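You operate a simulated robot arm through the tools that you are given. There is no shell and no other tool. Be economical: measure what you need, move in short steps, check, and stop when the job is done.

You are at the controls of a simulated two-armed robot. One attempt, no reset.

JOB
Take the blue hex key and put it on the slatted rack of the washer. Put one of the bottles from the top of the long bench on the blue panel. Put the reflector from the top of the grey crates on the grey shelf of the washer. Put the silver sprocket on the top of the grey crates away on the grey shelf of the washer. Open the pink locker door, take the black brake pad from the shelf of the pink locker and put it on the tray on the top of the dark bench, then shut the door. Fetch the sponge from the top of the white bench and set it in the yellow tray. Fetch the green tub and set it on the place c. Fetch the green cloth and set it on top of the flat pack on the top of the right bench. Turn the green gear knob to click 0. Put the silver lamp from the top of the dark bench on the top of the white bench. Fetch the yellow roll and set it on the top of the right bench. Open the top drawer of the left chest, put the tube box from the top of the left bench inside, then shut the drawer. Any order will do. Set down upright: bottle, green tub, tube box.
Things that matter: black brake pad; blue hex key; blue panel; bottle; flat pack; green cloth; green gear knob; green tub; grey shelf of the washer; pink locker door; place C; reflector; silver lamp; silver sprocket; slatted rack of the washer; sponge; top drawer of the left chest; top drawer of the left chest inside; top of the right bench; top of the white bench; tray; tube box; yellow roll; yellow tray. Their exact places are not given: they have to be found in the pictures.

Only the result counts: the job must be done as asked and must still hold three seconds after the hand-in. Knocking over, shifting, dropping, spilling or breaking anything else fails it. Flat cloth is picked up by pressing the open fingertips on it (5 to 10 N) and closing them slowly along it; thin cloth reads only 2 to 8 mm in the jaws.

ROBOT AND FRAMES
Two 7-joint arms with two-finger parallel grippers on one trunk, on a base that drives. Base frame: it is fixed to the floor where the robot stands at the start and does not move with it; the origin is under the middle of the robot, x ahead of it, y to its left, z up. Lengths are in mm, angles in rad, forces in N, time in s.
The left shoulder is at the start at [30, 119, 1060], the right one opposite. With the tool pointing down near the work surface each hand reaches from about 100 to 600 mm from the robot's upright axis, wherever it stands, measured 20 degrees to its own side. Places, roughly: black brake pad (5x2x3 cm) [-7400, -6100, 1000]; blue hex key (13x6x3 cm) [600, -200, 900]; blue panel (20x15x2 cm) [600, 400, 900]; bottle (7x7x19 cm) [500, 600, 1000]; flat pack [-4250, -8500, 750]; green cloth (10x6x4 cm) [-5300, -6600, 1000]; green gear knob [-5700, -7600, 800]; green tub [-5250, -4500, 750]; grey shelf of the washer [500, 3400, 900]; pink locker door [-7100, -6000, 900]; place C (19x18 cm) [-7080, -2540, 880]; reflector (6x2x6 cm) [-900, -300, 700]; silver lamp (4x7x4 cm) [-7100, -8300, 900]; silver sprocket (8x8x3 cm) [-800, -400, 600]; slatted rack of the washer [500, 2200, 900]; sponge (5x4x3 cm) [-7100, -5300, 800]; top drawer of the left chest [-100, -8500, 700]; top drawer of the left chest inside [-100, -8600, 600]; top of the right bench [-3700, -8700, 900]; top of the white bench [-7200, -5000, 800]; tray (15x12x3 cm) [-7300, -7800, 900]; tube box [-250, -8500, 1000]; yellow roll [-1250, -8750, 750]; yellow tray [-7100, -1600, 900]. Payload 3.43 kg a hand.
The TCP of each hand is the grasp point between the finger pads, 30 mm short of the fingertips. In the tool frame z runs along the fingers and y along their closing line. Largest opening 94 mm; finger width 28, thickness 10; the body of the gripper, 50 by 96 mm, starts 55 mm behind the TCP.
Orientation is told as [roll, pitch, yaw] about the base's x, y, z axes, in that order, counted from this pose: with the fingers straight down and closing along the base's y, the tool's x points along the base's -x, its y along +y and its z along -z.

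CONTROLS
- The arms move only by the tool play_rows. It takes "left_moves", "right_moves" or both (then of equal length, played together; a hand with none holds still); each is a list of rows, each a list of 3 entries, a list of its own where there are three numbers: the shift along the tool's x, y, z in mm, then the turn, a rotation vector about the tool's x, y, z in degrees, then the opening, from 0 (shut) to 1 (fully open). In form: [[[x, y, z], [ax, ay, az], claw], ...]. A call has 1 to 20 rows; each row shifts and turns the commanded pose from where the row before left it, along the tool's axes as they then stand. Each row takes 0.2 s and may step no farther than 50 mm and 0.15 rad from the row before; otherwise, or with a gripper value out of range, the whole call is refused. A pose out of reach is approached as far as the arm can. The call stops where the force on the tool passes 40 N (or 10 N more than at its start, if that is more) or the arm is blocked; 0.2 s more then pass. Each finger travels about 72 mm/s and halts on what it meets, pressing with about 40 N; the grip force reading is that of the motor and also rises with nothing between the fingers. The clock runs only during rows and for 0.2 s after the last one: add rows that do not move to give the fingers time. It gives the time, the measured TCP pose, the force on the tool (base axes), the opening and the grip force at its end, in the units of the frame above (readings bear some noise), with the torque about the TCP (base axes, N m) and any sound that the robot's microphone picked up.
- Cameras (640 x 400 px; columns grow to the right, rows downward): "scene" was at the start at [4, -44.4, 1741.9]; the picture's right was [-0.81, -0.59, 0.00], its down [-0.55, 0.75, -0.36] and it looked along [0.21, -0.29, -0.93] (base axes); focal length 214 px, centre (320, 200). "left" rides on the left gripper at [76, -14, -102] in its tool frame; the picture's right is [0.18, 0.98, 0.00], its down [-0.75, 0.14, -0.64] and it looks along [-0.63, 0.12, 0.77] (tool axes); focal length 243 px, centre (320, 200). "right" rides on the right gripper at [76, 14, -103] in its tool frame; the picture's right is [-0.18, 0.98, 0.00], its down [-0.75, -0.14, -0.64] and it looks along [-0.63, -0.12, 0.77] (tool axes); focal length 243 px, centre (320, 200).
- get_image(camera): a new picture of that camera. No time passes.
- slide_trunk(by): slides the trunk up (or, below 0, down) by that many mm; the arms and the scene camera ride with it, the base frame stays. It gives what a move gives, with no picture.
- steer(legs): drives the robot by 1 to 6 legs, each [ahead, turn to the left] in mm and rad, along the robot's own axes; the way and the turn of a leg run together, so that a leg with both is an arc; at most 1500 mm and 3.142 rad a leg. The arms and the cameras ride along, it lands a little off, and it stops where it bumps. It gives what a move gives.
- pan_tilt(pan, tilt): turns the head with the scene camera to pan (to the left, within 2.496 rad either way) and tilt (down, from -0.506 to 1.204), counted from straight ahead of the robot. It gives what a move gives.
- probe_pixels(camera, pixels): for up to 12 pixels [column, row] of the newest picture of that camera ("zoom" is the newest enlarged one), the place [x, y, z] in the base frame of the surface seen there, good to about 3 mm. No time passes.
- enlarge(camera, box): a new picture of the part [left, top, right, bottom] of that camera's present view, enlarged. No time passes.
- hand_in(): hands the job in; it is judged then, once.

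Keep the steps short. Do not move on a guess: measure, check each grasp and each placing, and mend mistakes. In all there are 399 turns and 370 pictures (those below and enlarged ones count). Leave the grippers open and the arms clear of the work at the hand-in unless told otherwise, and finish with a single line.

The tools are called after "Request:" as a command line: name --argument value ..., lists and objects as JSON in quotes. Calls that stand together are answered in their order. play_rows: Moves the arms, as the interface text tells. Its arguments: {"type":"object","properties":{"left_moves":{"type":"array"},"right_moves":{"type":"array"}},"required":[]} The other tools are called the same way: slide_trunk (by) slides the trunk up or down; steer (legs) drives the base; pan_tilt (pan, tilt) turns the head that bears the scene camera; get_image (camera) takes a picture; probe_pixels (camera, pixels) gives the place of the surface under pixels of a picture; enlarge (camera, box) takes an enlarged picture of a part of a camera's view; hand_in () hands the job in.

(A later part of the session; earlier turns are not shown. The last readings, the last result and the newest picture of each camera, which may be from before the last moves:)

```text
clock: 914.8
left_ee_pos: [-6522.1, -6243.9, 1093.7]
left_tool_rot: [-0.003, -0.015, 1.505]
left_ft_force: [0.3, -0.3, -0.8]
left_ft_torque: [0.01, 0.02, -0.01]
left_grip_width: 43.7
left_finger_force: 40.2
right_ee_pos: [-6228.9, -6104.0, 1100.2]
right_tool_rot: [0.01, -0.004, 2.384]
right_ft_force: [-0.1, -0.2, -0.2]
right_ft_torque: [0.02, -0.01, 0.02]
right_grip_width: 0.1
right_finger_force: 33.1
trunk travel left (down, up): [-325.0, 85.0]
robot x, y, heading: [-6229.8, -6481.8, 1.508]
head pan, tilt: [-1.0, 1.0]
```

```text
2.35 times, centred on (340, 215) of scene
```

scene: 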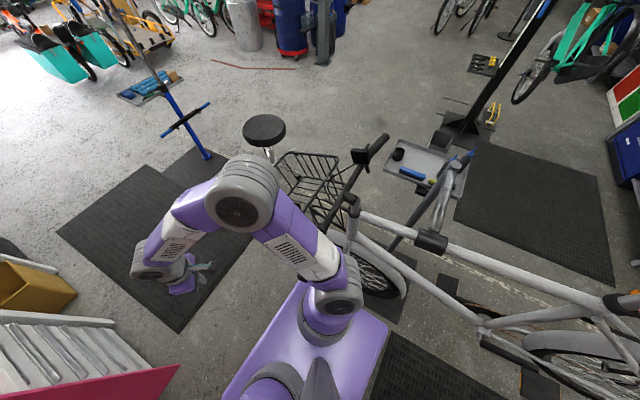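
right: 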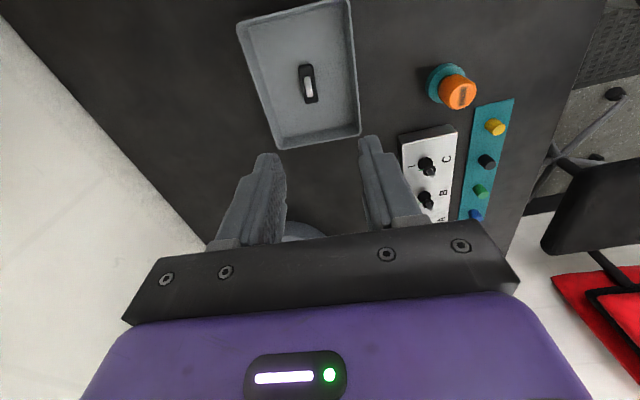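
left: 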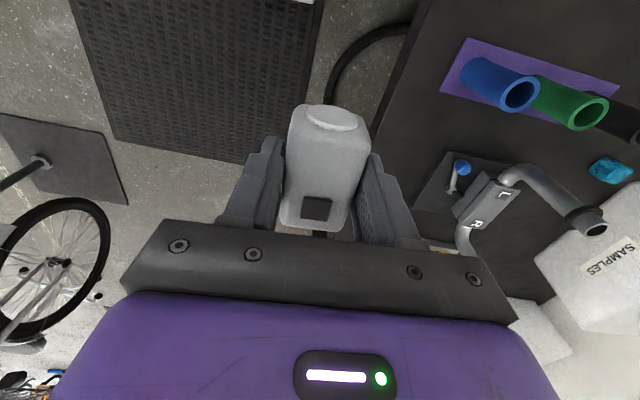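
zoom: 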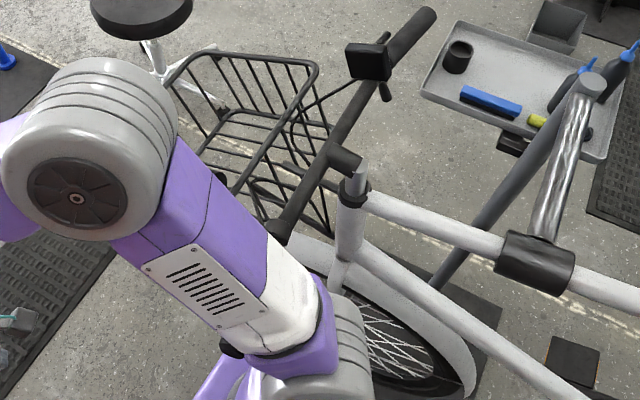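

The right upper arm touched the handlebar end (−6000,−6370). Back away 400 mm, tuck the left hand in, and pass further west.

Request:
steer --legs '[[-400, 0]]'

Request:
play_rows --left_moves '[[[-21, -33, 0], [0, 0, 0], 0.1], [[-21, -33, 0], [0, 0, 0], 0.1], [[-21, -33, 0], [0, 0, 0], 0.1], [[-21, -33, 0], [0, 0, 0], 0.1], [[-21, -20, 0], [0, 0, 0], 0.1]]' --right_moves '[[[19, -16, 0], [0, 0, 0], 0], [[19, -16, 0], [0, 0, 0], 0], [[0, 0, 0], [0, 0, 0], 0], [[0, 0, 0], [0, 0, 0], 0], [[0, 0, 0], [0, 0, 0], 0]]'

Request:
steer --legs '[[0, 0.27], [390, 0], [0, -0.2]]'

Request:
pan_tilt --pan 0.3 --tilt 0.9

Request:
get_image --camera "scene"

```text
clock: 917.3
left_ee_pos: [-6547.8, -6651.9, 1090.3]
left_tool_rot: [-0.005, -0.009, 1.507]
left_ft_force: [0.0, 0.4, -0.8]
left_ft_torque: [0.03, -0.02, 0.01]
left_grip_width: 43.5
left_finger_force: 39.6
right_ee_pos: [-6253.8, -6510.8, 1097.3]
right_tool_rot: [0.013, -0.002, 2.386]
right_ft_force: [-0.8, -0.4, 0.1]
right_ft_torque: [0.0, 0.02, 0.0]
right_grip_width: 0.0
right_finger_force: 33.5
trunk travel left (down, up): [-325.0, 85.0]
robot x, y, heading: [-6256.7, -6894.2, 1.519]
head pan, tilt: [-1.0, 1.0]
```

```text
clock: 918.5
left_ee_pos: [-6387.5, -6553.7, 1094.3]
left_tool_rot: [-0.006, -0.009, 1.51]
left_ft_force: [-0.8, -0.3, -0.7]
left_ft_torque: [0.0, -0.03, -0.04]
left_grip_width: 43.8
left_finger_force: 40.1
right_ee_pos: [-6205.9, -6514.4, 1094.8]
right_tool_rot: [0.014, -0.003, 2.387]
right_ft_force: [0.0, -0.4, -0.9]
right_ft_torque: [-0.04, -0.01, 0.02]
right_grip_width: 0.2
right_finger_force: 32.8
trunk travel left (down, up): [-325.0, 85.0]
robot x, y, heading: [-6260.0, -6893.1, 1.511]
head pan, tilt: [-1.0, 1.0]
```

```text
clock: 922.6
left_ee_pos: [-6498.0, -6182.9, 1092.6]
left_tool_rot: [-0.004, -0.009, 1.581]
left_ft_force: [0.7, -0.1, -1.2]
left_ft_torque: [0.02, 0.01, 0.0]
left_grip_width: 43.6
left_finger_force: 39.9
right_ee_pos: [-6319.6, -6129.2, 1094.7]
right_tool_rot: [0.014, -0.003, 2.459]
right_ft_force: [-0.4, 0.1, -0.5]
right_ft_torque: [0.0, -0.01, -0.01]
right_grip_width: 0.0
right_finger_force: 33.0
trunk travel left (down, up): [-325.0, 85.0]
robot x, y, heading: [-6345.0, -6512.6, 1.586]
head pan, tilt: [-1.0, 1.0]
```

```text
clock: 924.1
left_ee_pos: [-6497.0, -6182.0, 1092.9]
left_tool_rot: [-0.005, -0.008, 1.582]
left_ft_force: [0.0, -0.7, -1.0]
left_ft_torque: [-0.01, 0.02, -0.01]
left_grip_width: 43.5
left_finger_force: 39.7
right_ee_pos: [-6319.4, -6129.1, 1096.0]
right_tool_rot: [0.014, -0.002, 2.46]
right_ft_force: [-0.2, 0.7, 0.7]
right_ft_torque: [-0.02, 0.0, -0.01]
right_grip_width: 0.0
right_finger_force: 33.2
trunk travel left (down, up): [-325.0, 85.0]
robot x, y, heading: [-6342.8, -6508.6, 1.585]
head pan, tilt: [0.3, 0.901]
```

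```text
124 pictures are left
```

scene: 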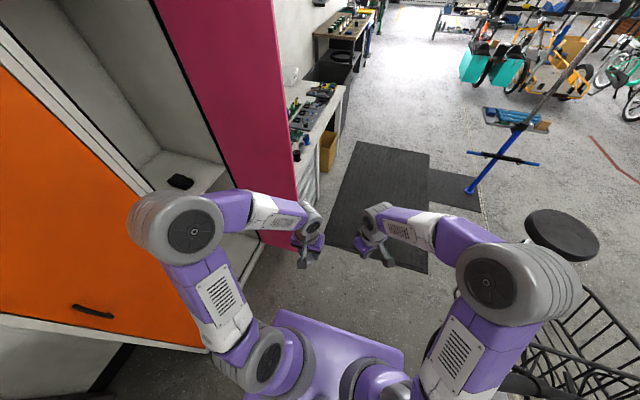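

Request:
probe_pixels --camera "scene" --pixels '[[135, 225], [180, 230], [200, 225], [560, 290], [520, 385], [297, 240], [285, 150]]'

```text
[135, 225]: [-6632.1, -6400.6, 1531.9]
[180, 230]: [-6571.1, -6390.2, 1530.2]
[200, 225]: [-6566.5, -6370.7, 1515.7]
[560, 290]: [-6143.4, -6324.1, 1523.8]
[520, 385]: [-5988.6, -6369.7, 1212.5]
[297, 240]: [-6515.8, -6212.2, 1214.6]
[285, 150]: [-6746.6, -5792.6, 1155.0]
```

Request:
steer --legs '[[0, -0.02], [700, 0], [600, 0], [0, 1.57]]'

Request:
pan_tilt --pan 0.0 --tilt 0.8

Request:
get_image --camera "scene"

```text
clock: 935.2
left_ee_pos: [-6661.3, -5344.6, 1092.5]
left_tool_rot: [-0.004, -0.009, -3.137]
left_ft_force: [0.6, -0.1, -1.5]
left_ft_torque: [-0.04, 0.01, 0.01]
left_grip_width: 43.6
left_finger_force: 39.5
right_ee_pos: [-6713.4, -5165.2, 1095.8]
right_tool_rot: [0.015, -0.001, -2.26]
right_ft_force: [0.5, 0.1, -0.5]
right_ft_torque: [0.03, -0.01, 0.04]
right_grip_width: 0.0
right_finger_force: 33.1
trunk travel left (down, up): [-325.0, 85.0]
robot x, y, heading: [-6334.4, -5190.7, -3.133]
head pan, tilt: [0.3, 0.901]
```

```text
clock: 936.0
left_ee_pos: [-6661.3, -5345.0, 1092.8]
left_tool_rot: [-0.005, -0.008, -3.137]
left_ft_force: [0.5, -0.3, -1.4]
left_ft_torque: [0.03, -0.05, 0.0]
left_grip_width: 43.8
left_finger_force: 40.4
right_ee_pos: [-6713.3, -5165.6, 1094.3]
right_tool_rot: [0.015, -0.003, -2.26]
right_ft_force: [0.3, 0.8, 0.4]
right_ft_torque: [0.0, -0.01, 0.0]
right_grip_width: 0.0
right_finger_force: 33.3
trunk travel left (down, up): [-325.0, 85.0]
robot x, y, heading: [-6335.8, -5190.7, -3.134]
head pan, tilt: [0.0, 0.799]
```

```text
123 pictures are left
```

scene: 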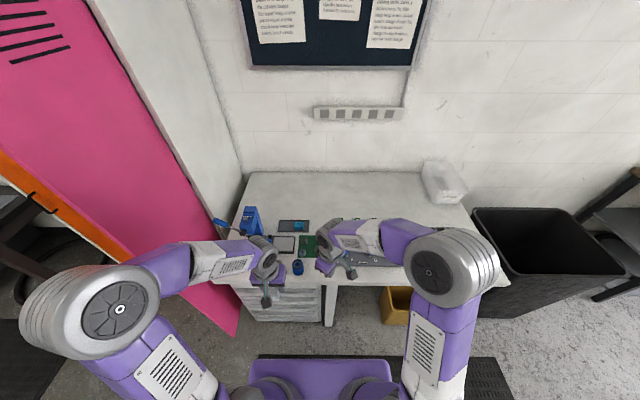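

Request:
probe_pixels --camera "scene" --pixels '[[320, 195], [380, 200], [300, 205], [415, 195], [245, 175], [430, 215], [298, 268], [330, 305], [235, 280], [345, 185]]'

Request:
enlarge --camera "scene" --box '[220, 160, 500, 320]'

```text
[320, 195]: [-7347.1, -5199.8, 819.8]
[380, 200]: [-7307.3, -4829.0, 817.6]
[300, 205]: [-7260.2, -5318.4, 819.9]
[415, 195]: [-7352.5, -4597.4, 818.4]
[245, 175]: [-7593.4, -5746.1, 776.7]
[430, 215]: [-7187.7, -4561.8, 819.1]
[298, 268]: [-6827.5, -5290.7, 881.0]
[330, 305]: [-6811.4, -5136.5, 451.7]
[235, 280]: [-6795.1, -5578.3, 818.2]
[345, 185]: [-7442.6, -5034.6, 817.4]
```

```text
2.29 times, centred on (360, 240) of scene
```

zoom: 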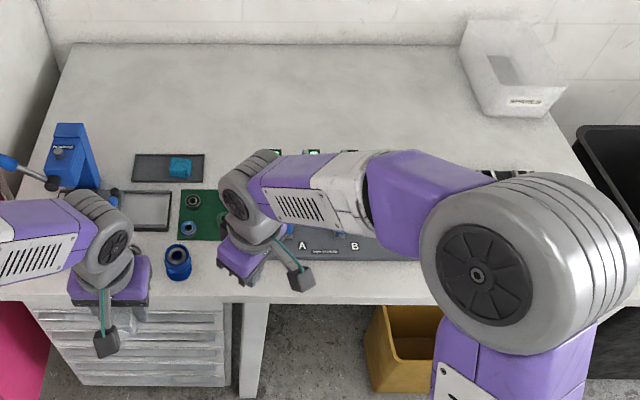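

Request:
get_image --camera "left"

Request:
pan_tilt --pan -0.6 --tilt 0.7

Request:
get_image --camera "scene"

```text
121 pictures are left
```

left: 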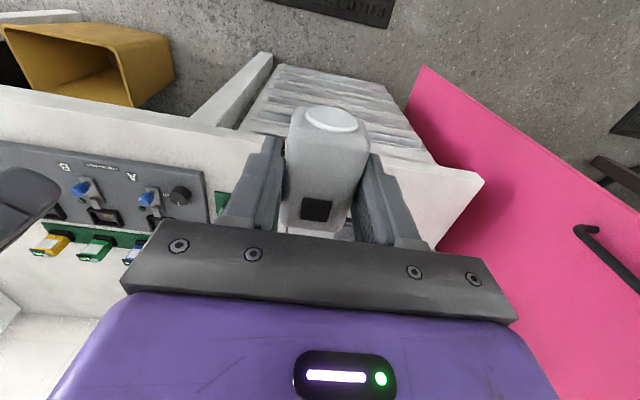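

```text
clock: 937.0
left_ee_pos: [-6660.3, -5345.1, 1093.0]
left_tool_rot: [-0.005, -0.01, -3.136]
left_ft_force: [-0.5, 0.0, -0.4]
left_ft_torque: [0.04, 0.0, -0.03]
left_grip_width: 43.4
left_finger_force: 40.0
right_ee_pos: [-6713.3, -5165.0, 1094.4]
right_tool_rot: [0.014, -0.002, -2.26]
right_ft_force: [0.6, 0.0, 0.4]
right_ft_torque: [-0.05, -0.01, -0.01]
right_grip_width: 0.0
right_finger_force: 32.6
trunk travel left (down, up): [-325.0, 85.0]
robot x, y, heading: [-6338.9, -5190.8, -3.132]
head pan, tilt: [-0.6, 0.7]
```

```text
120 pictures are left
```

scene: 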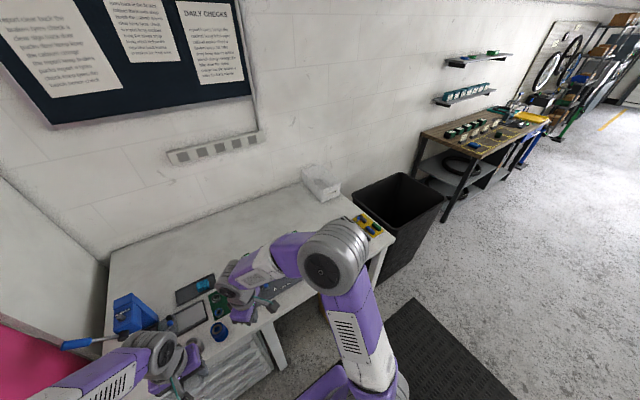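

Request:
play_rows --left_moves '[[[30, 38, 0], [0, 0, 0], 0.1], [[30, 38, 0], [0, 0, 0], 0.1], [[30, 38, 0], [0, 0, 0], 0.1], [[30, 38, 0], [0, 0, 0], 0.1]]' --right_moves '[[[38, -10, 0], [0, 0, 0], 0], [[38, -10, 0], [0, 0, 0], 0], [[38, -10, 0], [0, 0, 0], 0], [[38, -10, 0], [0, 0, 0], 0]]'

Request:
pan_tilt --pan 0.1 --tilt 0.8

Request:
get_image --camera "scene"

Request:
enlarge --camera "scene" --box '[230, 170, 450, 310]'

```text
clock: 938.0
left_ee_pos: [-6548.2, -5498.1, 1095.8]
left_tool_rot: [-0.007, -0.007, -3.14]
left_ft_force: [-0.6, 0.1, 0.1]
left_ft_torque: [0.02, -0.01, 0.02]
left_grip_width: 43.6
left_finger_force: 40.2
left hand out of reach, approached as far as the arm can: row 3, 4
right_ee_pos: [-6645.9, -5019.3, 1094.2]
right_tool_rot: [0.014, -0.002, -2.259]
right_ft_force: [0.2, -0.2, -0.1]
right_ft_torque: [0.01, 0.02, 0.0]
right_grip_width: 0.0
right_finger_force: 33.2
trunk travel left (down, up): [-325.0, 85.0]
robot x, y, heading: [-6330.0, -5190.4, -3.14]
head pan, tilt: [-0.6, 0.7]
```

```text
clock: 939.1
left_ee_pos: [-6549.7, -5498.7, 1094.6]
left_tool_rot: [-0.006, -0.005, -3.138]
left_ft_force: [0.3, -0.3, -0.2]
left_ft_torque: [0.02, 0.0, 0.01]
left_grip_width: 43.5
left_finger_force: 39.9
right_ee_pos: [-6646.7, -5020.6, 1095.0]
right_tool_rot: [0.014, -0.002, -2.262]
right_ft_force: [-0.1, -0.5, -0.3]
right_ft_torque: [0.03, 0.01, 0.01]
right_grip_width: 0.0
right_finger_force: 33.0
trunk travel left (down, up): [-325.0, 85.0]
robot x, y, heading: [-6334.3, -5192.1, -3.135]
head pan, tilt: [0.099, 0.799]
```

```text
119 pictures are left
```

scene: 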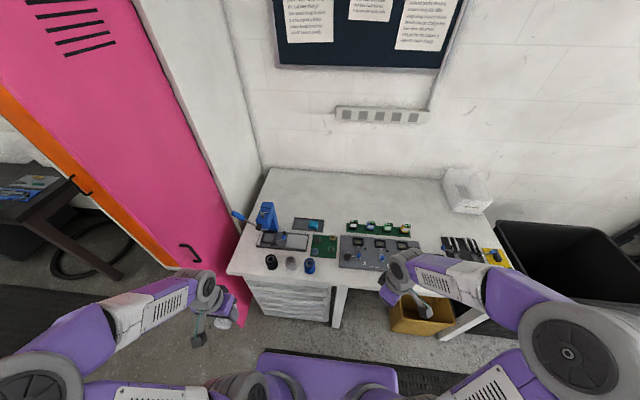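

```text
2.86 times, centred on (340, 240) of scene
```

zoom: 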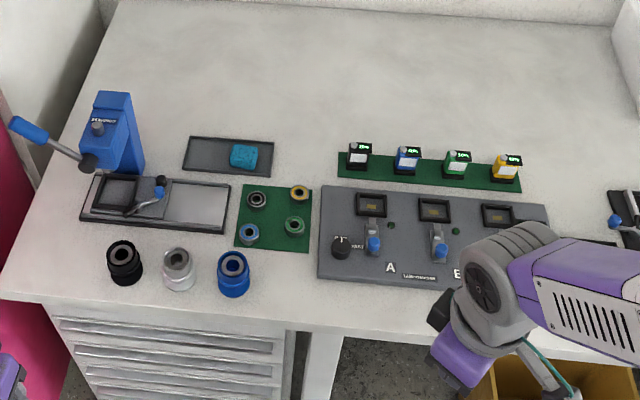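

Request:
probe_pixels --camera "zoom" --pixels '[[255, 290], [316, 285], [285, 252], [285, 320], [350, 300], [350, 325], [55, 260], [60, 220], [243, 157], [233, 145], [254, 148], [300, 150]]'

```text
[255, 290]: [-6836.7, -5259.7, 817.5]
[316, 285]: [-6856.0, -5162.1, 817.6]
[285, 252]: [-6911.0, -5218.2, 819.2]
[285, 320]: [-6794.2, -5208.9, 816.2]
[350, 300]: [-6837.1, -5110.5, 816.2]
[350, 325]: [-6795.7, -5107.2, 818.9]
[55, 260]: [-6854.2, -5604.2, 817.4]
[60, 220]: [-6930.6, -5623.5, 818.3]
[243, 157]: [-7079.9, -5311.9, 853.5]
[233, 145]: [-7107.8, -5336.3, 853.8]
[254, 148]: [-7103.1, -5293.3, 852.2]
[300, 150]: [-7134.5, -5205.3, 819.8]
```

Free gap at (−6848,−5213) between the blue cup and the panel. Move the lamp there and lower to ~TCP 858.

Request:
play_rows --left_moves '[[[-30, -28.6, 0], [0, 0, 0], 0.1], [[-30, -28.6, 0], [0, 0, 0], 0.1], [[-30, -28.6, 0], [0, 0, 0], 0.1], [[-30, -28.6, 0], [0, 0, 0], 0.1], [[-30, -28.6, 0], [0, 0, 0], 0.1], [[-30, -28.6, 0], [0, 0, 0], 0.1], [[-30, -28.6, 0], [0, 0, 0], 0.1], [[-30, -28.6, 0], [0, 0, 0], 0.1], [[-30, -28.6, 0], [0, 0, 0], 0.1], [[-30, -28.6, 0], [0, 0, 0], 0.1], [[0, 0, 45], [0, 0, 0], 0.1], [[0, 0, 45], [0, 0, 0], 0.1], [[0, 0, 45], [0, 0, 0], 0.1], [[0, 0, 40], [0, 0, 0], 0.1], [[0, 0, 0], [0, 0, 0], 0.1]]'

Request:
get_image --camera "left"

Request:
enlarge --camera "scene" --box '[230, 170, 450, 310]'

```text
clock: 942.3
left_ee_pos: [-6854.1, -5222.2, 923.6]
left_tool_rot: [-0.006, -0.009, -3.139]
left_ft_force: [0.4, -0.2, -0.7]
left_ft_torque: [-0.04, 0.01, -0.03]
left_grip_width: 43.6
left_finger_force: 40.2
right_ee_pos: [-6646.5, -5020.7, 1094.8]
right_tool_rot: [0.013, 0.0, -2.259]
right_ft_force: [-0.5, 0.0, -0.1]
right_ft_torque: [-0.04, 0.0, -0.03]
right_grip_width: 0.0
right_finger_force: 33.4
trunk travel left (down, up): [-325.0, 85.0]
robot x, y, heading: [-6335.6, -5191.9, -3.13]
head pan, tilt: [0.099, 0.799]
```

```text
117 pictures are left
```

left: 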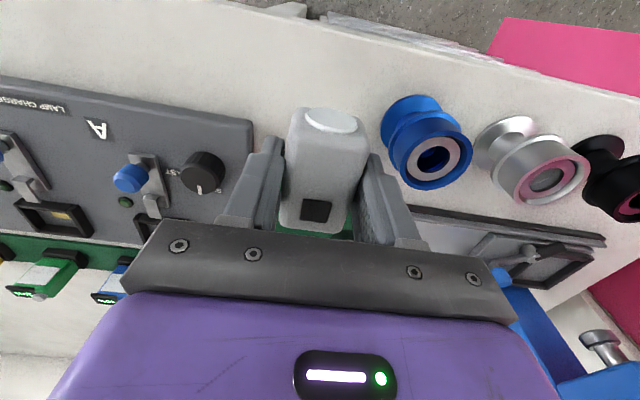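

```text
2.86 times, centred on (340, 240) of scene
```

zoom: 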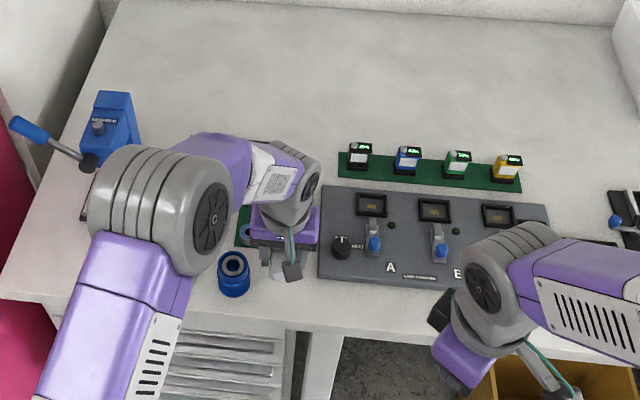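

Request:
play_rows --left_moves '[[[8, -9, 0], [0, 0, 0], 0.1], [[0, 0, 40], [0, 0, 0], 0.1], [[0, 0, 22], [0, 0, 0], 0.1], [[0, 0, 4], [0, 0, 0], 0.1], [[0, 0, 0], [0, 0, 0], 0.1]]'

Request:
get_image --camera "left"

```text
clock: 943.5
left_ee_pos: [-6845.4, -5209.3, 856.3]
left_tool_rot: [-0.006, -0.008, -3.136]
left_ft_force: [0.2, 0.5, -1.3]
left_ft_torque: [0.01, -0.02, 0.01]
left_grip_width: 43.6
left_finger_force: 39.9
right_ee_pos: [-6646.4, -5020.4, 1095.1]
right_tool_rot: [0.013, -0.002, -2.263]
right_ft_force: [0.2, 0.0, 0.6]
right_ft_torque: [-0.01, 0.01, 0.01]
right_grip_width: 0.0
right_finger_force: 32.5
trunk travel left (down, up): [-325.0, 85.0]
robot x, y, heading: [-6335.8, -5190.0, -3.133]
head pan, tilt: [0.099, 0.799]
```

```text
115 pictures are left
```

left: 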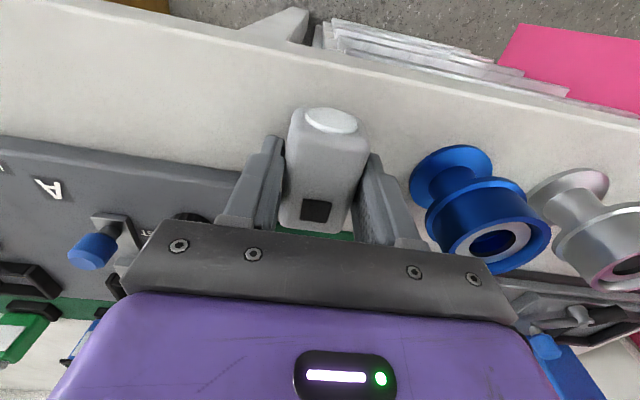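

Request:
play_rows --left_moves '[[[0, 0, 2], [0, 0, 0], 0.1], [[0, 0, 0.5], [0, 0, 0], 0.1], [[0, 0, 0], [0, 0, 0], 0.5], [[0, 0, 0], [0, 0, 0], 0.56], [[0, 0, 0], [0, 0, 0], 0.58], [[0, 0, -25], [0, 0, 0], 0.58], [[0, 0, -40], [0, 0, 0], 0.58], [[0, 0, -45], [0, 0, 0], 0.58], [[0, 0, -45], [0, 0, 0], 0.58], [[0, 0, -45], [0, 0, 0], 0.58], [[0, 0, -30], [0, 0, 0], 0.58], [[30, 28, 0], [0, 0, 0], 1], [[30, 28, 0], [0, 0, 0], 1], [[30, 28, 0], [0, 0, 0], 1], [[30, 28, 0], [0, 0, 0], 1], [[30, 28, 0], [0, 0, 0], 1], [[30, 28, 0], [0, 0, 0], 1]]'

Request:
enlarge --camera "scene" --box '[230, 170, 450, 310]'

```text
clock: 947.1
left_ee_pos: [-6659.7, -5377.3, 1083.8]
left_tool_rot: [-0.005, -0.008, -3.136]
left_ft_force: [0.2, -0.4, 0.3]
left_ft_torque: [0.02, 0.01, 0.02]
left_grip_width: 93.7
left_finger_force: 0.0
right_ee_pos: [-6646.1, -5020.8, 1095.2]
right_tool_rot: [0.011, -0.004, -2.26]
right_ft_force: [0.3, -0.4, 0.3]
right_ft_torque: [0.0, 0.02, 0.01]
right_grip_width: 0.2
right_finger_force: 33.1
trunk travel left (down, up): [-325.0, 85.0]
robot x, y, heading: [-6335.6, -5191.7, -3.129]
head pan, tilt: [0.099, 0.799]
```

```text
2.86 times, centred on (340, 240) of scene
```

zoom: 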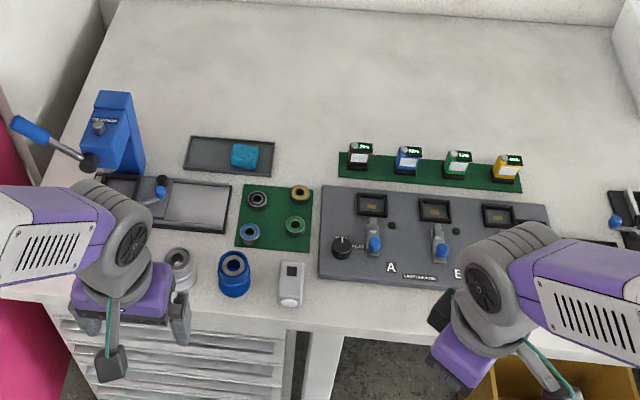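

Lamp is on the bench. Next shut the door: go to (−6261,−5593) heading −2.2 so the right hand is on the door's outer side, then drive forward to swing it shut.

Request:
steer --legs '[[0, 1.745], [405, 0], [0, -0.814]]'

Request:
pan_tilt --pan -0.5 --tilt 0.8

Request:
get_image --camera "scene"

```text
clock: 955.9
left_ee_pos: [-6320.6, -5966.5, 1085.0]
left_tool_rot: [-0.004, -0.009, -2.227]
left_ft_force: [0.3, 0.5, -0.2]
left_ft_torque: [0.01, -0.02, 0.04]
left_grip_width: 94.2
left_finger_force: 0.0
right_ee_pos: [-6593.0, -5735.9, 1094.7]
right_tool_rot: [0.014, -0.001, -1.349]
right_ft_force: [-0.2, 0.4, -1.0]
right_ft_torque: [-0.02, 0.02, -0.03]
right_grip_width: 0.0
right_finger_force: 33.5
trunk travel left (down, up): [-325.0, 85.0]
robot x, y, heading: [-6265.7, -5595.1, -2.221]
head pan, tilt: [0.099, 0.799]
```

```text
clock: 956.9
left_ee_pos: [-6321.6, -5965.9, 1083.3]
left_tool_rot: [-0.005, -0.009, -2.226]
left_ft_force: [0.5, 0.8, -0.3]
left_ft_torque: [0.01, -0.01, 0.0]
left_grip_width: 93.9
left_finger_force: 0.0
right_ee_pos: [-6592.5, -5738.1, 1095.0]
right_tool_rot: [0.014, -0.001, -1.35]
right_ft_force: [0.5, -0.5, 1.2]
right_ft_torque: [0.03, 0.01, 0.0]
right_grip_width: 0.4
right_finger_force: 32.7
trunk travel left (down, up): [-325.0, 85.0]
robot x, y, heading: [-6263.3, -5596.1, -2.223]
head pan, tilt: [-0.499, 0.799]
```

```text
113 pictures are left
```

scene: 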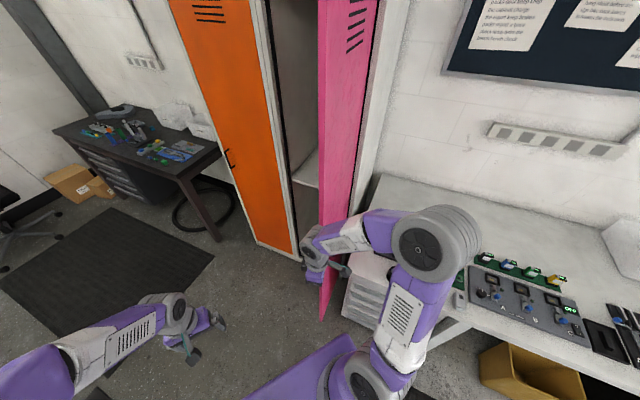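

Request:
probe_pixels --camera "scene" --pixels '[[319, 60], [330, 150], [370, 60], [360, 100], [322, 310], [340, 190]]'

```text
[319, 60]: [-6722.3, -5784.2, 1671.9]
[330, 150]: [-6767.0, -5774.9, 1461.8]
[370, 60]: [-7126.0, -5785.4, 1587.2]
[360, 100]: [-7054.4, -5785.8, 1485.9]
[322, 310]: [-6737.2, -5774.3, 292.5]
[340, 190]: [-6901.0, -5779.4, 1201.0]
```

Request:
play_rows --right_moves '[[[13.8, -31.2, -11], [0, 0, 0], 0], [[13.8, -31.2, -11], [0, 0, 0], 0], [[13.8, -31.2, -11], [0, 0, 0], 0], [[13.8, -31.2, -11], [0, 0, 0], 0], [[13.8, -31.2, -11], [0, 0, 0], 0], [[0, 0, 0], [0, 0, 0], 0]]'

Request:
steer --legs '[[200, 0]]'

Request:
get_image --camera "scene"

```text
clock: 958.3
left_ee_pos: [-6320.3, -5966.8, 1083.0]
left_tool_rot: [-0.007, -0.009, -2.227]
left_ft_force: [-0.4, -0.7, -0.3]
left_ft_torque: [0.01, -0.03, -0.02]
left_grip_width: 93.9
left_finger_force: 0.0
right_ee_pos: [-6760.1, -5702.6, 1144.8]
right_tool_rot: [0.013, -0.001, -1.348]
right_ft_force: [-0.4, -0.7, 0.3]
right_ft_torque: [-0.01, 0.0, 0.01]
right_grip_width: 0.0
right_finger_force: 33.1
trunk travel left (down, up): [-325.0, 85.0]
robot x, y, heading: [-6264.9, -5597.9, -2.224]
head pan, tilt: [-0.499, 0.799]
```

```text
clock: 959.9
left_ee_pos: [-6441.4, -6121.9, 1084.4]
left_tool_rot: [-0.005, -0.006, -2.231]
left_ft_force: [-0.1, 0.2, -0.7]
left_ft_torque: [-0.03, -0.02, 0.0]
left_grip_width: 94.2
left_finger_force: 0.0
right_ee_pos: [-6879.6, -5856.7, 1144.5]
right_tool_rot: [0.013, -0.001, -1.353]
right_ft_force: [0.0, -0.4, 0.1]
right_ft_torque: [0.0, 0.02, 0.03]
right_grip_width: 0.0
right_finger_force: 33.4
trunk travel left (down, up): [-325.0, 85.0]
robot x, y, heading: [-6382.5, -5747.9, -2.226]
head pan, tilt: [-0.499, 0.799]
```

```text
112 pictures are left
```

scene: 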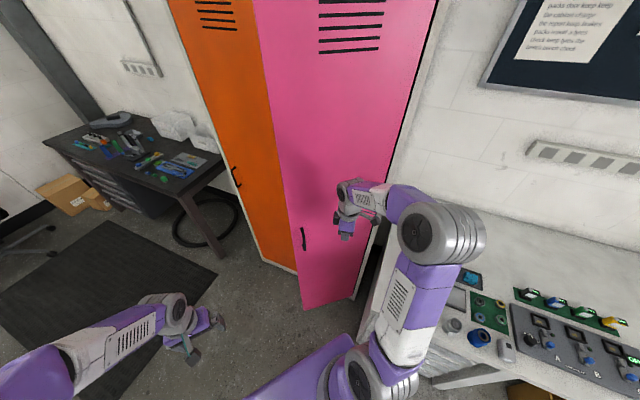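

Request:
steer --legs '[[150, 0]]'

Request:
get_image --camera "scene"

```text
clock: 961.3
left_ee_pos: [-6533.5, -6240.3, 1083.2]
left_tool_rot: [-0.007, -0.006, -2.231]
left_ft_force: [-0.5, 0.3, -0.5]
left_ft_torque: [0.01, -0.01, 0.02]
left_grip_width: 93.9
left_finger_force: 0.0
right_ee_pos: [-6970.4, -5975.7, 1145.9]
right_tool_rot: [0.014, -0.002, -1.353]
right_ft_force: [0.1, -0.4, -0.7]
right_ft_torque: [-0.01, -0.01, 0.01]
right_grip_width: 0.2
right_finger_force: 32.8
trunk travel left (down, up): [-325.0, 85.0]
robot x, y, heading: [-6473.8, -5870.8, -2.224]
head pan, tilt: [-0.499, 0.799]
```

```text
111 pictures are left
```

scene: 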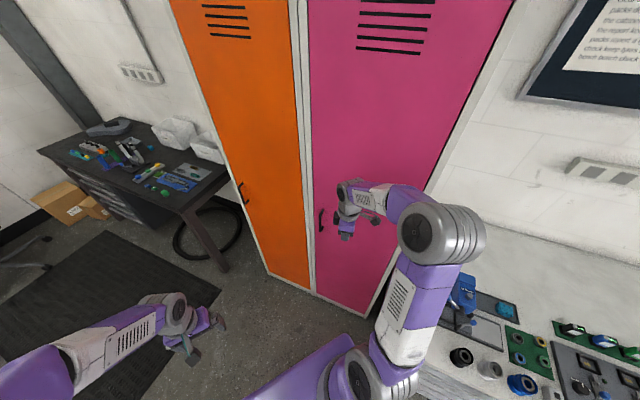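

Request:
probe_pixels --camera "scene" --pixels '[[321, 220], [312, 100], [318, 280], [400, 100], [303, 100], [330, 260], [313, 200]]'

Request:
enlarge --camera "scene" --box '[280, 100, 380, 320]'

```text
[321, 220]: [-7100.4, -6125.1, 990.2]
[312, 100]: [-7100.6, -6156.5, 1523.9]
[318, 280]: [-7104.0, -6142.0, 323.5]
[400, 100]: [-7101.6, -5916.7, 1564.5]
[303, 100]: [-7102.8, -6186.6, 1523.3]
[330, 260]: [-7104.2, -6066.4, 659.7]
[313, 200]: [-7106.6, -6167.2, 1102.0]
```

```text
1.82 times, centred on (330, 210) of scene
```

zoom: 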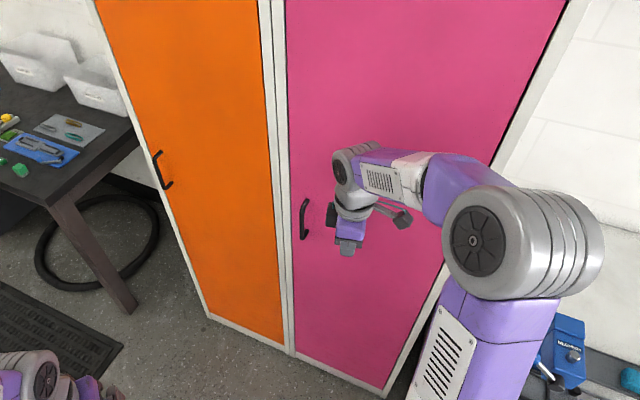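

Door face reads flush (x −7101…−7104). Press gently near its handle side to be sure it is fully shut.

Request:
play_rows --right_moves '[[[-20, -25, 0], [0, 0, 0], 0], [[-20, -25, 0], [0, 0, 0], 0], [[-20, -25, 0], [0, 0, 0], 0], [[-17, -20, 0], [0, 0, 0], 0], [[0, -8, 0], [0, 0, 0], 0], [[0, -6, 0], [0, 0, 0], 0], [[0, -6, 0], [0, 0, 0], 0], [[0, -4, 0], [0, 0, 0], 0], [[0, -4, 0], [0, 0, 0], 0], [[0, 0, 0], [0, 0, 0], 0]]'

Request:
get_image --camera "scene"

```text
clock: 962.8
left_ee_pos: [-6529.3, -6239.7, 1085.6]
left_tool_rot: [-0.005, -0.01, -2.231]
left_ft_force: [-0.5, 0.0, 0.4]
left_ft_torque: [0.02, -0.02, 0.02]
left_grip_width: 94.1
left_finger_force: 0.0
right_ee_pos: [-7049.9, -6071.6, 1141.7]
right_tool_rot: [0.032, 0.004, -1.355]
right_ft_force: [18.5, 7.3, 4.4]
right_ft_torque: [-0.62, 2.13, -0.65]
right_grip_width: 0.0
right_finger_force: 33.2
trunk travel left (down, up): [-325.0, 85.0]
robot x, y, heading: [-6471.7, -5867.0, -2.223]
head pan, tilt: [-0.499, 0.799]
stopped in row 7 (right hand): the force on the tool passed its limit at 44 N (the readings are from after the stop); the commanded pose is now the measured one
```

```text
109 pictures are left
```

scene: 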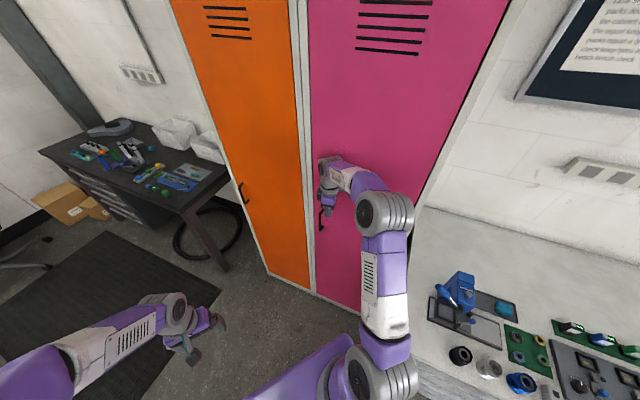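

Door is firmly shut. Retract the hand, back away and go to the sponge at (−7095,−5312).

Request:
play_rows --right_moves '[[[20, 30, 0], [0, 0, 0], 0], [[20, 35, 0], [0, 0, 0], 0], [[20, 35, 0], [0, 0, 0], 0], [[20, 35, 0], [0, 0, 0], 0.3], [[0, 30, 0], [0, 0, 0], 0.6], [[0, 30, 0], [0, 0, 0], 1]]'

Request:
steer --legs '[[-480, 0], [0, -1.78]]'

```text
clock: 964.1
left_ee_pos: [-6530.5, -6240.3, 1083.7]
left_tool_rot: [-0.006, -0.008, -2.231]
left_ft_force: [0.5, 0.5, 0.7]
left_ft_torque: [0.01, 0.03, -0.02]
left_grip_width: 94.0
left_finger_force: 0.1
right_ee_pos: [-6881.6, -5950.1, 1145.1]
right_tool_rot: [0.03, 0.001, -1.354]
right_ft_force: [-0.1, -0.1, -0.7]
right_ft_torque: [-0.02, 0.01, 0.0]
right_grip_width: 94.2
right_finger_force: 0.0
trunk travel left (down, up): [-325.0, 85.0]
robot x, y, heading: [-6475.2, -5871.2, -2.232]
head pan, tilt: [-0.499, 0.799]
```

```text
clock: 971.4
left_ee_pos: [-6535.5, -5351.8, 1082.6]
left_tool_rot: [-0.004, -0.008, 2.251]
left_ft_force: [0.8, 0.5, -0.1]
left_ft_torque: [0.0, 0.01, 0.03]
left_grip_width: 93.8
left_finger_force: 0.1
right_ee_pos: [-6173.6, -5077.0, 1144.6]
right_tool_rot: [0.031, 0.002, 3.129]
right_ft_force: [-0.9, 0.3, -0.3]
right_ft_torque: [0.02, 0.02, 0.02]
right_grip_width: 93.9
right_finger_force: 0.1
trunk travel left (down, up): [-325.0, 85.0]
robot x, y, heading: [-6183.6, -5490.6, 2.26]
head pan, tilt: [-0.499, 0.799]
```

Request:
steer --legs '[[360, 0], [0, 0.88], [95, 0]]'

Request:
pan_tilt --pan 0.1 --tilt 0.9

Request:
get_image --camera "scene"

```text
clock: 976.7
left_ee_pos: [-6838.7, -5392.6, 1084.1]
left_tool_rot: [-0.006, -0.009, 3.133]
left_ft_force: [-1.4, 0.1, -0.6]
left_ft_torque: [-0.02, 0.02, 0.02]
left_grip_width: 94.0
left_finger_force: 0.1
right_ee_pos: [-6820.9, -4938.3, 1143.7]
right_tool_rot: [0.032, 0.003, -2.273]
right_ft_force: [0.3, -0.1, -0.5]
right_ft_torque: [0.01, -0.03, 0.01]
right_grip_width: 94.2
right_finger_force: 0.1
trunk travel left (down, up): [-325.0, 85.0]
robot x, y, heading: [-6507.0, -5216.7, 3.141]
head pan, tilt: [-0.499, 0.799]
```

```text
clock: 977.7
left_ee_pos: [-6837.1, -5392.1, 1083.2]
left_tool_rot: [-0.005, -0.007, 3.134]
left_ft_force: [-0.6, -0.5, 0.2]
left_ft_torque: [0.01, 0.03, 0.0]
left_grip_width: 93.9
left_finger_force: 0.1
right_ee_pos: [-6820.2, -4937.4, 1144.6]
right_tool_rot: [0.031, 0.001, -2.276]
right_ft_force: [0.0, 0.0, 0.0]
right_ft_torque: [-0.02, 0.0, 0.02]
right_grip_width: 93.7
right_finger_force: 0.0
trunk travel left (down, up): [-325.0, 85.0]
robot x, y, heading: [-6507.5, -5214.5, 3.142]
head pan, tilt: [0.099, 0.901]
```

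```text
108 pictures are left
```

scene: 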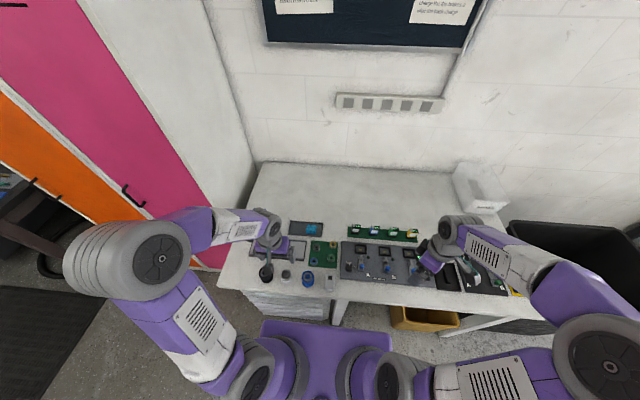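

Request:
play_rows --left_moves '[[[-36, -11, 0], [0, 0, 0], 0.8], [[-36, -11, 0], [0, 0, 0], 0.8], [[-36, -11, 0], [0, 0, 0], 0.8], [[-36, -11, 0], [0, 0, 0], 0.8], [[-36, -11, 0], [0, 0, 0], 0.8], [[-36, -11, 10], [0, 0, 0], 0.8], [[-36, -11, 20], [0, 0, 0], 0.8], [[0, 0, 20], [0, 0, 0], 0.8], [[0, 0, 0], [0, 0, 0], 0.8]]'

Request:
get_image --camera "left"

```text
clock: 979.7
left_ee_pos: [-7089.7, -5314.4, 1035.7]
left_tool_rot: [-0.006, -0.006, 3.133]
left_ft_force: [0.0, -1.1, 0.6]
left_ft_torque: [0.0, 0.02, -0.03]
left_grip_width: 75.2
left_finger_force: 0.1
right_ee_pos: [-6820.4, -4937.0, 1143.8]
right_tool_rot: [0.032, 0.002, -2.274]
right_ft_force: [0.3, 0.7, 0.2]
right_ft_torque: [-0.01, 0.03, -0.02]
right_grip_width: 94.2
right_finger_force: 0.0
trunk travel left (down, up): [-325.0, 85.0]
robot x, y, heading: [-6508.7, -5212.0, 3.139]
head pan, tilt: [0.099, 0.901]
```

```text
107 pictures are left
```

left: 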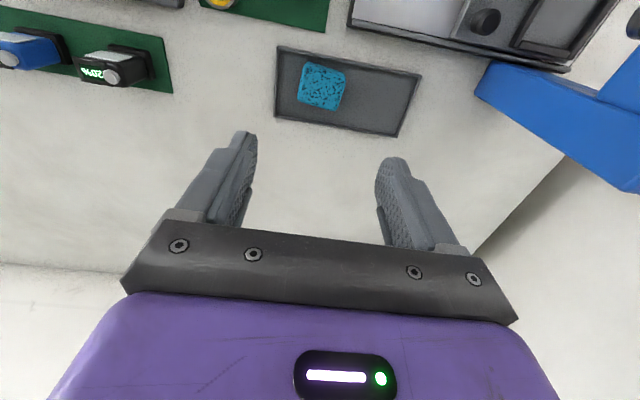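

Request:
probe_pixels --camera "left" --pixels '[[303, 68], [345, 72], [302, 104], [341, 108], [322, 86], [360, 95], [290, 90], [278, 120]]'

```text
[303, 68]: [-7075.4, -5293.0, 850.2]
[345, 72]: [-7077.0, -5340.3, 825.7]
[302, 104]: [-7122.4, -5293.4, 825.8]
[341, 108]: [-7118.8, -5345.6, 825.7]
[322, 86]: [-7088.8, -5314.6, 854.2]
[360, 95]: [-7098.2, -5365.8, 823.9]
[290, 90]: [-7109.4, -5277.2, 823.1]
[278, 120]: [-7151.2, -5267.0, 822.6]
```

Request:
play_rows --left_moves '[[[0, 0, 45], [0, 0, 0], 0.8], [[0, 0, 45], [0, 0, 0], 0.8], [[0, 0, 45], [0, 0, 0], 0.8], [[0, 0, 38], [0, 0, 0], 0.8], [[0, 0, 4], [0, 0, 0], 0.8], [[0, 0, 0], [0, 0, 0], 0.6], [[0, 0, 0], [0, 0, 0], 0.45], [[0, 0, 0], [0, 0, 0], 0.3], [[0, 0, 0], [0, 0, 0], 0.15], [[0, 0, 0], [0, 0, 0], 0.1], [[0, 0, 0], [0, 0, 0], 0.1]]'

Request:
get_image --camera "left"

```text
clock: 982.1
left_ee_pos: [-7092.4, -5309.2, 858.4]
left_tool_rot: [-0.005, -0.009, 3.133]
left_ft_force: [-0.1, 0.6, -0.5]
left_ft_torque: [-0.01, -0.02, 0.01]
left_grip_width: 48.6
left_finger_force: 40.1
right_ee_pos: [-6819.5, -4936.9, 1144.4]
right_tool_rot: [0.033, 0.003, -2.274]
right_ft_force: [-0.5, -0.4, 0.6]
right_ft_torque: [0.0, 0.01, 0.01]
right_grip_width: 94.0
right_finger_force: 0.2
trunk travel left (down, up): [-325.0, 85.0]
robot x, y, heading: [-6509.2, -5212.0, 3.135]
head pan, tilt: [0.099, 0.901]
```

```text
106 pictures are left
```

left: 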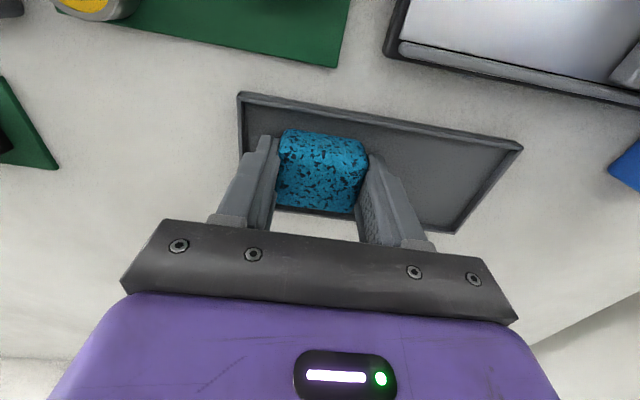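

Request:
play_rows --left_moves '[[[0, 0, -15], [0, 0, 0], 0.1], [[0, 0, -45], [0, 0, 0], 0.1], [[0, 0, -45], [0, 0, 0], 0.1], [[0, 0, -45], [0, 0, 0], 0.1], [[0, 0, -45], [0, 0, 0], 0.1], [[0, 0, -30], [0, 0, 0], 0.1], [[35, 9, 0], [0, 0, 0], 0.1], [[35, 9, 0], [0, 0, 0], 0.1], [[35, 9, 0], [0, 0, 0], 0.1], [[35, 9, 0], [0, 0, 0], 0.1], [[35, 9, 0], [0, 0, 0], 0.1], [[35, 9, 0], [0, 0, 0], 0.1], [[35, 9, 0], [0, 0, 0], 0.1], [[30, 5, 0], [0, 0, 0], 0.1]]'

Request:
steer --legs '[[-230, 0], [0, -1.571]]'

Request:
get_image --camera "left"

```text
clock: 985.1
left_ee_pos: [-6813.7, -5385.7, 1080.1]
left_tool_rot: [-0.005, -0.01, 3.133]
left_ft_force: [-0.1, 1.1, 0.0]
left_ft_torque: [0.01, 0.0, 0.0]
left_grip_width: 48.4
left_finger_force: 40.3
right_ee_pos: [-6819.0, -4937.6, 1143.8]
right_tool_rot: [0.029, 0.002, -2.274]
right_ft_force: [-0.4, 0.1, 0.6]
right_ft_torque: [-0.01, 0.01, -0.01]
right_grip_width: 94.1
right_finger_force: 0.2
trunk travel left (down, up): [-325.0, 85.0]
robot x, y, heading: [-6511.2, -5213.9, 3.138]
head pan, tilt: [0.099, 0.901]
```

```text
clock: 990.5
left_ee_pos: [-6470.5, -4917.2, 1079.9]
left_tool_rot: [-0.006, -0.009, 1.611]
left_ft_force: [0.0, 0.0, -1.1]
left_ft_torque: [0.01, 0.0, -0.01]
left_grip_width: 48.4
left_finger_force: 40.3
right_ee_pos: [-6023.8, -4888.1, 1144.2]
right_tool_rot: [0.031, 0.002, 2.489]
right_ft_force: [-0.5, 0.4, 0.3]
right_ft_torque: [-0.05, -0.01, 0.01]
right_grip_width: 94.0
right_finger_force: 0.0
trunk travel left (down, up): [-325.0, 85.0]
robot x, y, heading: [-6279.9, -5214.8, 1.617]
head pan, tilt: [0.099, 0.901]
```

```text
105 pictures are left
```

left: 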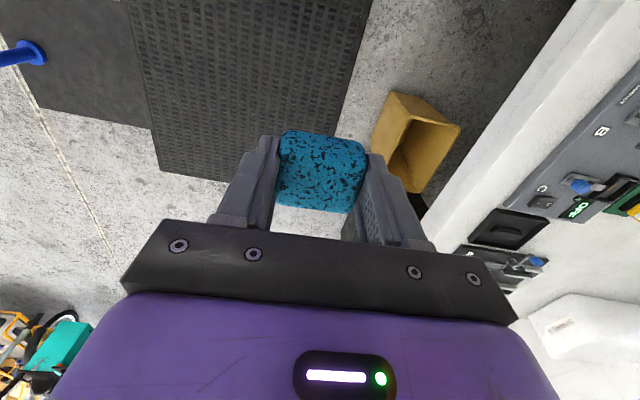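

Request:
steer --legs '[[1200, 0], [1200, 0], [1110, 0]]'

Request:
pan_tilt --pan 0.8 --tilt 0.7

Request:
get_image --camera "scene"

```text
clock: 1007.6
left_ee_pos: [-6531.9, -1390.7, 1081.2]
left_tool_rot: [-0.003, -0.007, 1.588]
left_ft_force: [-0.2, 0.2, -0.3]
left_ft_torque: [0.0, 0.01, 0.01]
left_grip_width: 48.5
left_finger_force: 39.9
right_ee_pos: [-6084.0, -1372.6, 1143.9]
right_tool_rot: [0.03, 0.001, 2.465]
right_ft_force: [0.0, -0.2, -0.5]
right_ft_torque: [-0.03, -0.01, -0.02]
right_grip_width: 93.9
right_finger_force: 0.1
trunk travel left (down, up): [-325.0, 85.0]
robot x, y, heading: [-6350.0, -1693.2, 1.59]
head pan, tilt: [0.099, 0.901]
```

```text
clock: 1008.7
left_ee_pos: [-6531.8, -1390.0, 1080.4]
left_tool_rot: [-0.004, -0.007, 1.587]
left_ft_force: [-0.4, 0.0, -0.7]
left_ft_torque: [0.02, 0.0, 0.01]
left_grip_width: 48.3
left_finger_force: 40.0
right_ee_pos: [-6082.7, -1371.8, 1144.0]
right_tool_rot: [0.032, -0.001, 2.465]
right_ft_force: [0.4, -0.1, -1.0]
right_ft_torque: [-0.02, -0.01, 0.01]
right_grip_width: 94.1
right_finger_force: 0.0
trunk travel left (down, up): [-325.0, 85.0]
robot x, y, heading: [-6347.5, -1692.1, 1.589]
head pan, tilt: [0.799, 0.7]
```

```text
104 pictures are left
```

scene: 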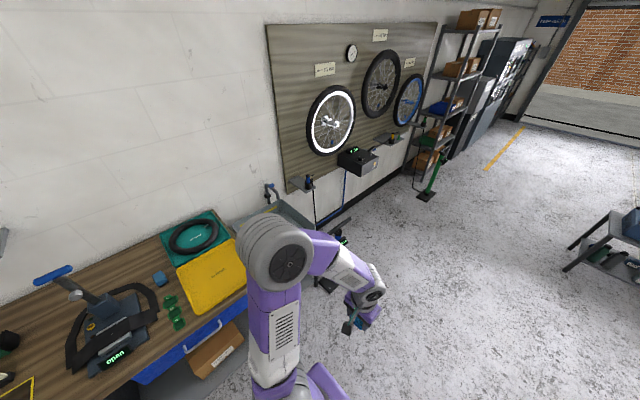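

Request:
probe_pixels --camera "scene" --pixels '[[178, 270], [228, 245], [190, 315], [245, 285], [210, 278], [200, 330], [175, 310], [320, 240], [345, 240], [160, 278]]'

Request:
steer --legs '[[0, 1.55]]'

Request:
pan_tilt --pan -0.2 --tilt 0.8

Request:
get_image --camera "scene"

```text
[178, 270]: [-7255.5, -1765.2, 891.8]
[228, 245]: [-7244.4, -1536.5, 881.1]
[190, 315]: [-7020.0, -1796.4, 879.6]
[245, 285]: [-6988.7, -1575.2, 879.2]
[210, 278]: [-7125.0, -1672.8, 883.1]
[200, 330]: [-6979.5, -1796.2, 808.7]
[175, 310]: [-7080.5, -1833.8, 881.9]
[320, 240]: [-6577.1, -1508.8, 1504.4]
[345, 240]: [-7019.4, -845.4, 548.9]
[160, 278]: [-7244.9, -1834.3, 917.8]
```

```text
clock: 1012.8
left_ee_pos: [-6663.1, -1849.1, 1080.4]
left_tool_rot: [-0.007, -0.008, 3.092]
left_ft_force: [-0.2, -0.2, -1.2]
left_ft_torque: [-0.01, 0.0, 0.0]
left_grip_width: 48.7
left_finger_force: 40.2
right_ee_pos: [-6651.5, -1404.3, 1143.9]
right_tool_rot: [0.033, 0.002, -2.316]
right_ft_force: [-0.3, -1.2, -0.4]
right_ft_torque: [-0.01, 0.0, 0.02]
right_grip_width: 93.9
right_finger_force: 0.1
trunk travel left (down, up): [-325.0, 85.0]
robot x, y, heading: [-6351.5, -1691.5, 3.097]
head pan, tilt: [0.799, 0.7]
```

```text
clock: 1014.0
left_ee_pos: [-6663.1, -1850.8, 1079.9]
left_tool_rot: [-0.005, -0.008, 3.091]
left_ft_force: [0.2, 0.3, 0.7]
left_ft_torque: [0.05, 0.0, -0.01]
left_grip_width: 48.5
left_finger_force: 39.7
right_ee_pos: [-6650.1, -1403.1, 1143.7]
right_tool_rot: [0.031, 0.002, -2.316]
right_ft_force: [-0.5, -0.1, 0.2]
right_ft_torque: [0.02, 0.01, -0.02]
right_grip_width: 94.1
right_finger_force: 0.1
trunk travel left (down, up): [-325.0, 85.0]
robot x, y, heading: [-6350.3, -1691.4, 3.095]
head pan, tilt: [-0.201, 0.799]
```

```text
103 pictures are left
```

scene: 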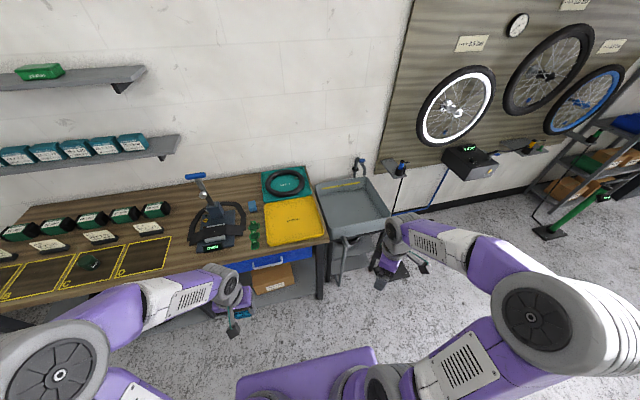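

Request:
steer --legs '[[240, 0]]'

Request:
probe_pixels --camera "scene" --pixels '[[266, 204], [315, 198], [265, 245], [325, 235], [293, 222]]'

```text
clock: 1015.8
left_ee_pos: [-6903.4, -1838.2, 1079.4]
left_tool_rot: [-0.006, -0.005, 3.088]
left_ft_force: [-0.5, -0.1, -0.3]
left_ft_torque: [-0.01, -0.03, 0.02]
left_grip_width: 48.6
left_finger_force: 40.5
right_ee_pos: [-6890.5, -1390.6, 1143.3]
right_tool_rot: [0.031, 0.002, -2.317]
right_ft_force: [-1.3, -0.7, -0.2]
right_ft_torque: [0.03, -0.02, 0.0]
right_grip_width: 94.1
right_finger_force: 0.0
trunk travel left (down, up): [-325.0, 85.0]
robot x, y, heading: [-6592.1, -1683.5, 3.096]
head pan, tilt: [-0.201, 0.799]
```

```text
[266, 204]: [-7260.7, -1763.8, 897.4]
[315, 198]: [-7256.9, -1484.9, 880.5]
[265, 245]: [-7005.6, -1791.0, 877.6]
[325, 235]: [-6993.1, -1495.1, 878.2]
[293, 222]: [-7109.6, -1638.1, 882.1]
```

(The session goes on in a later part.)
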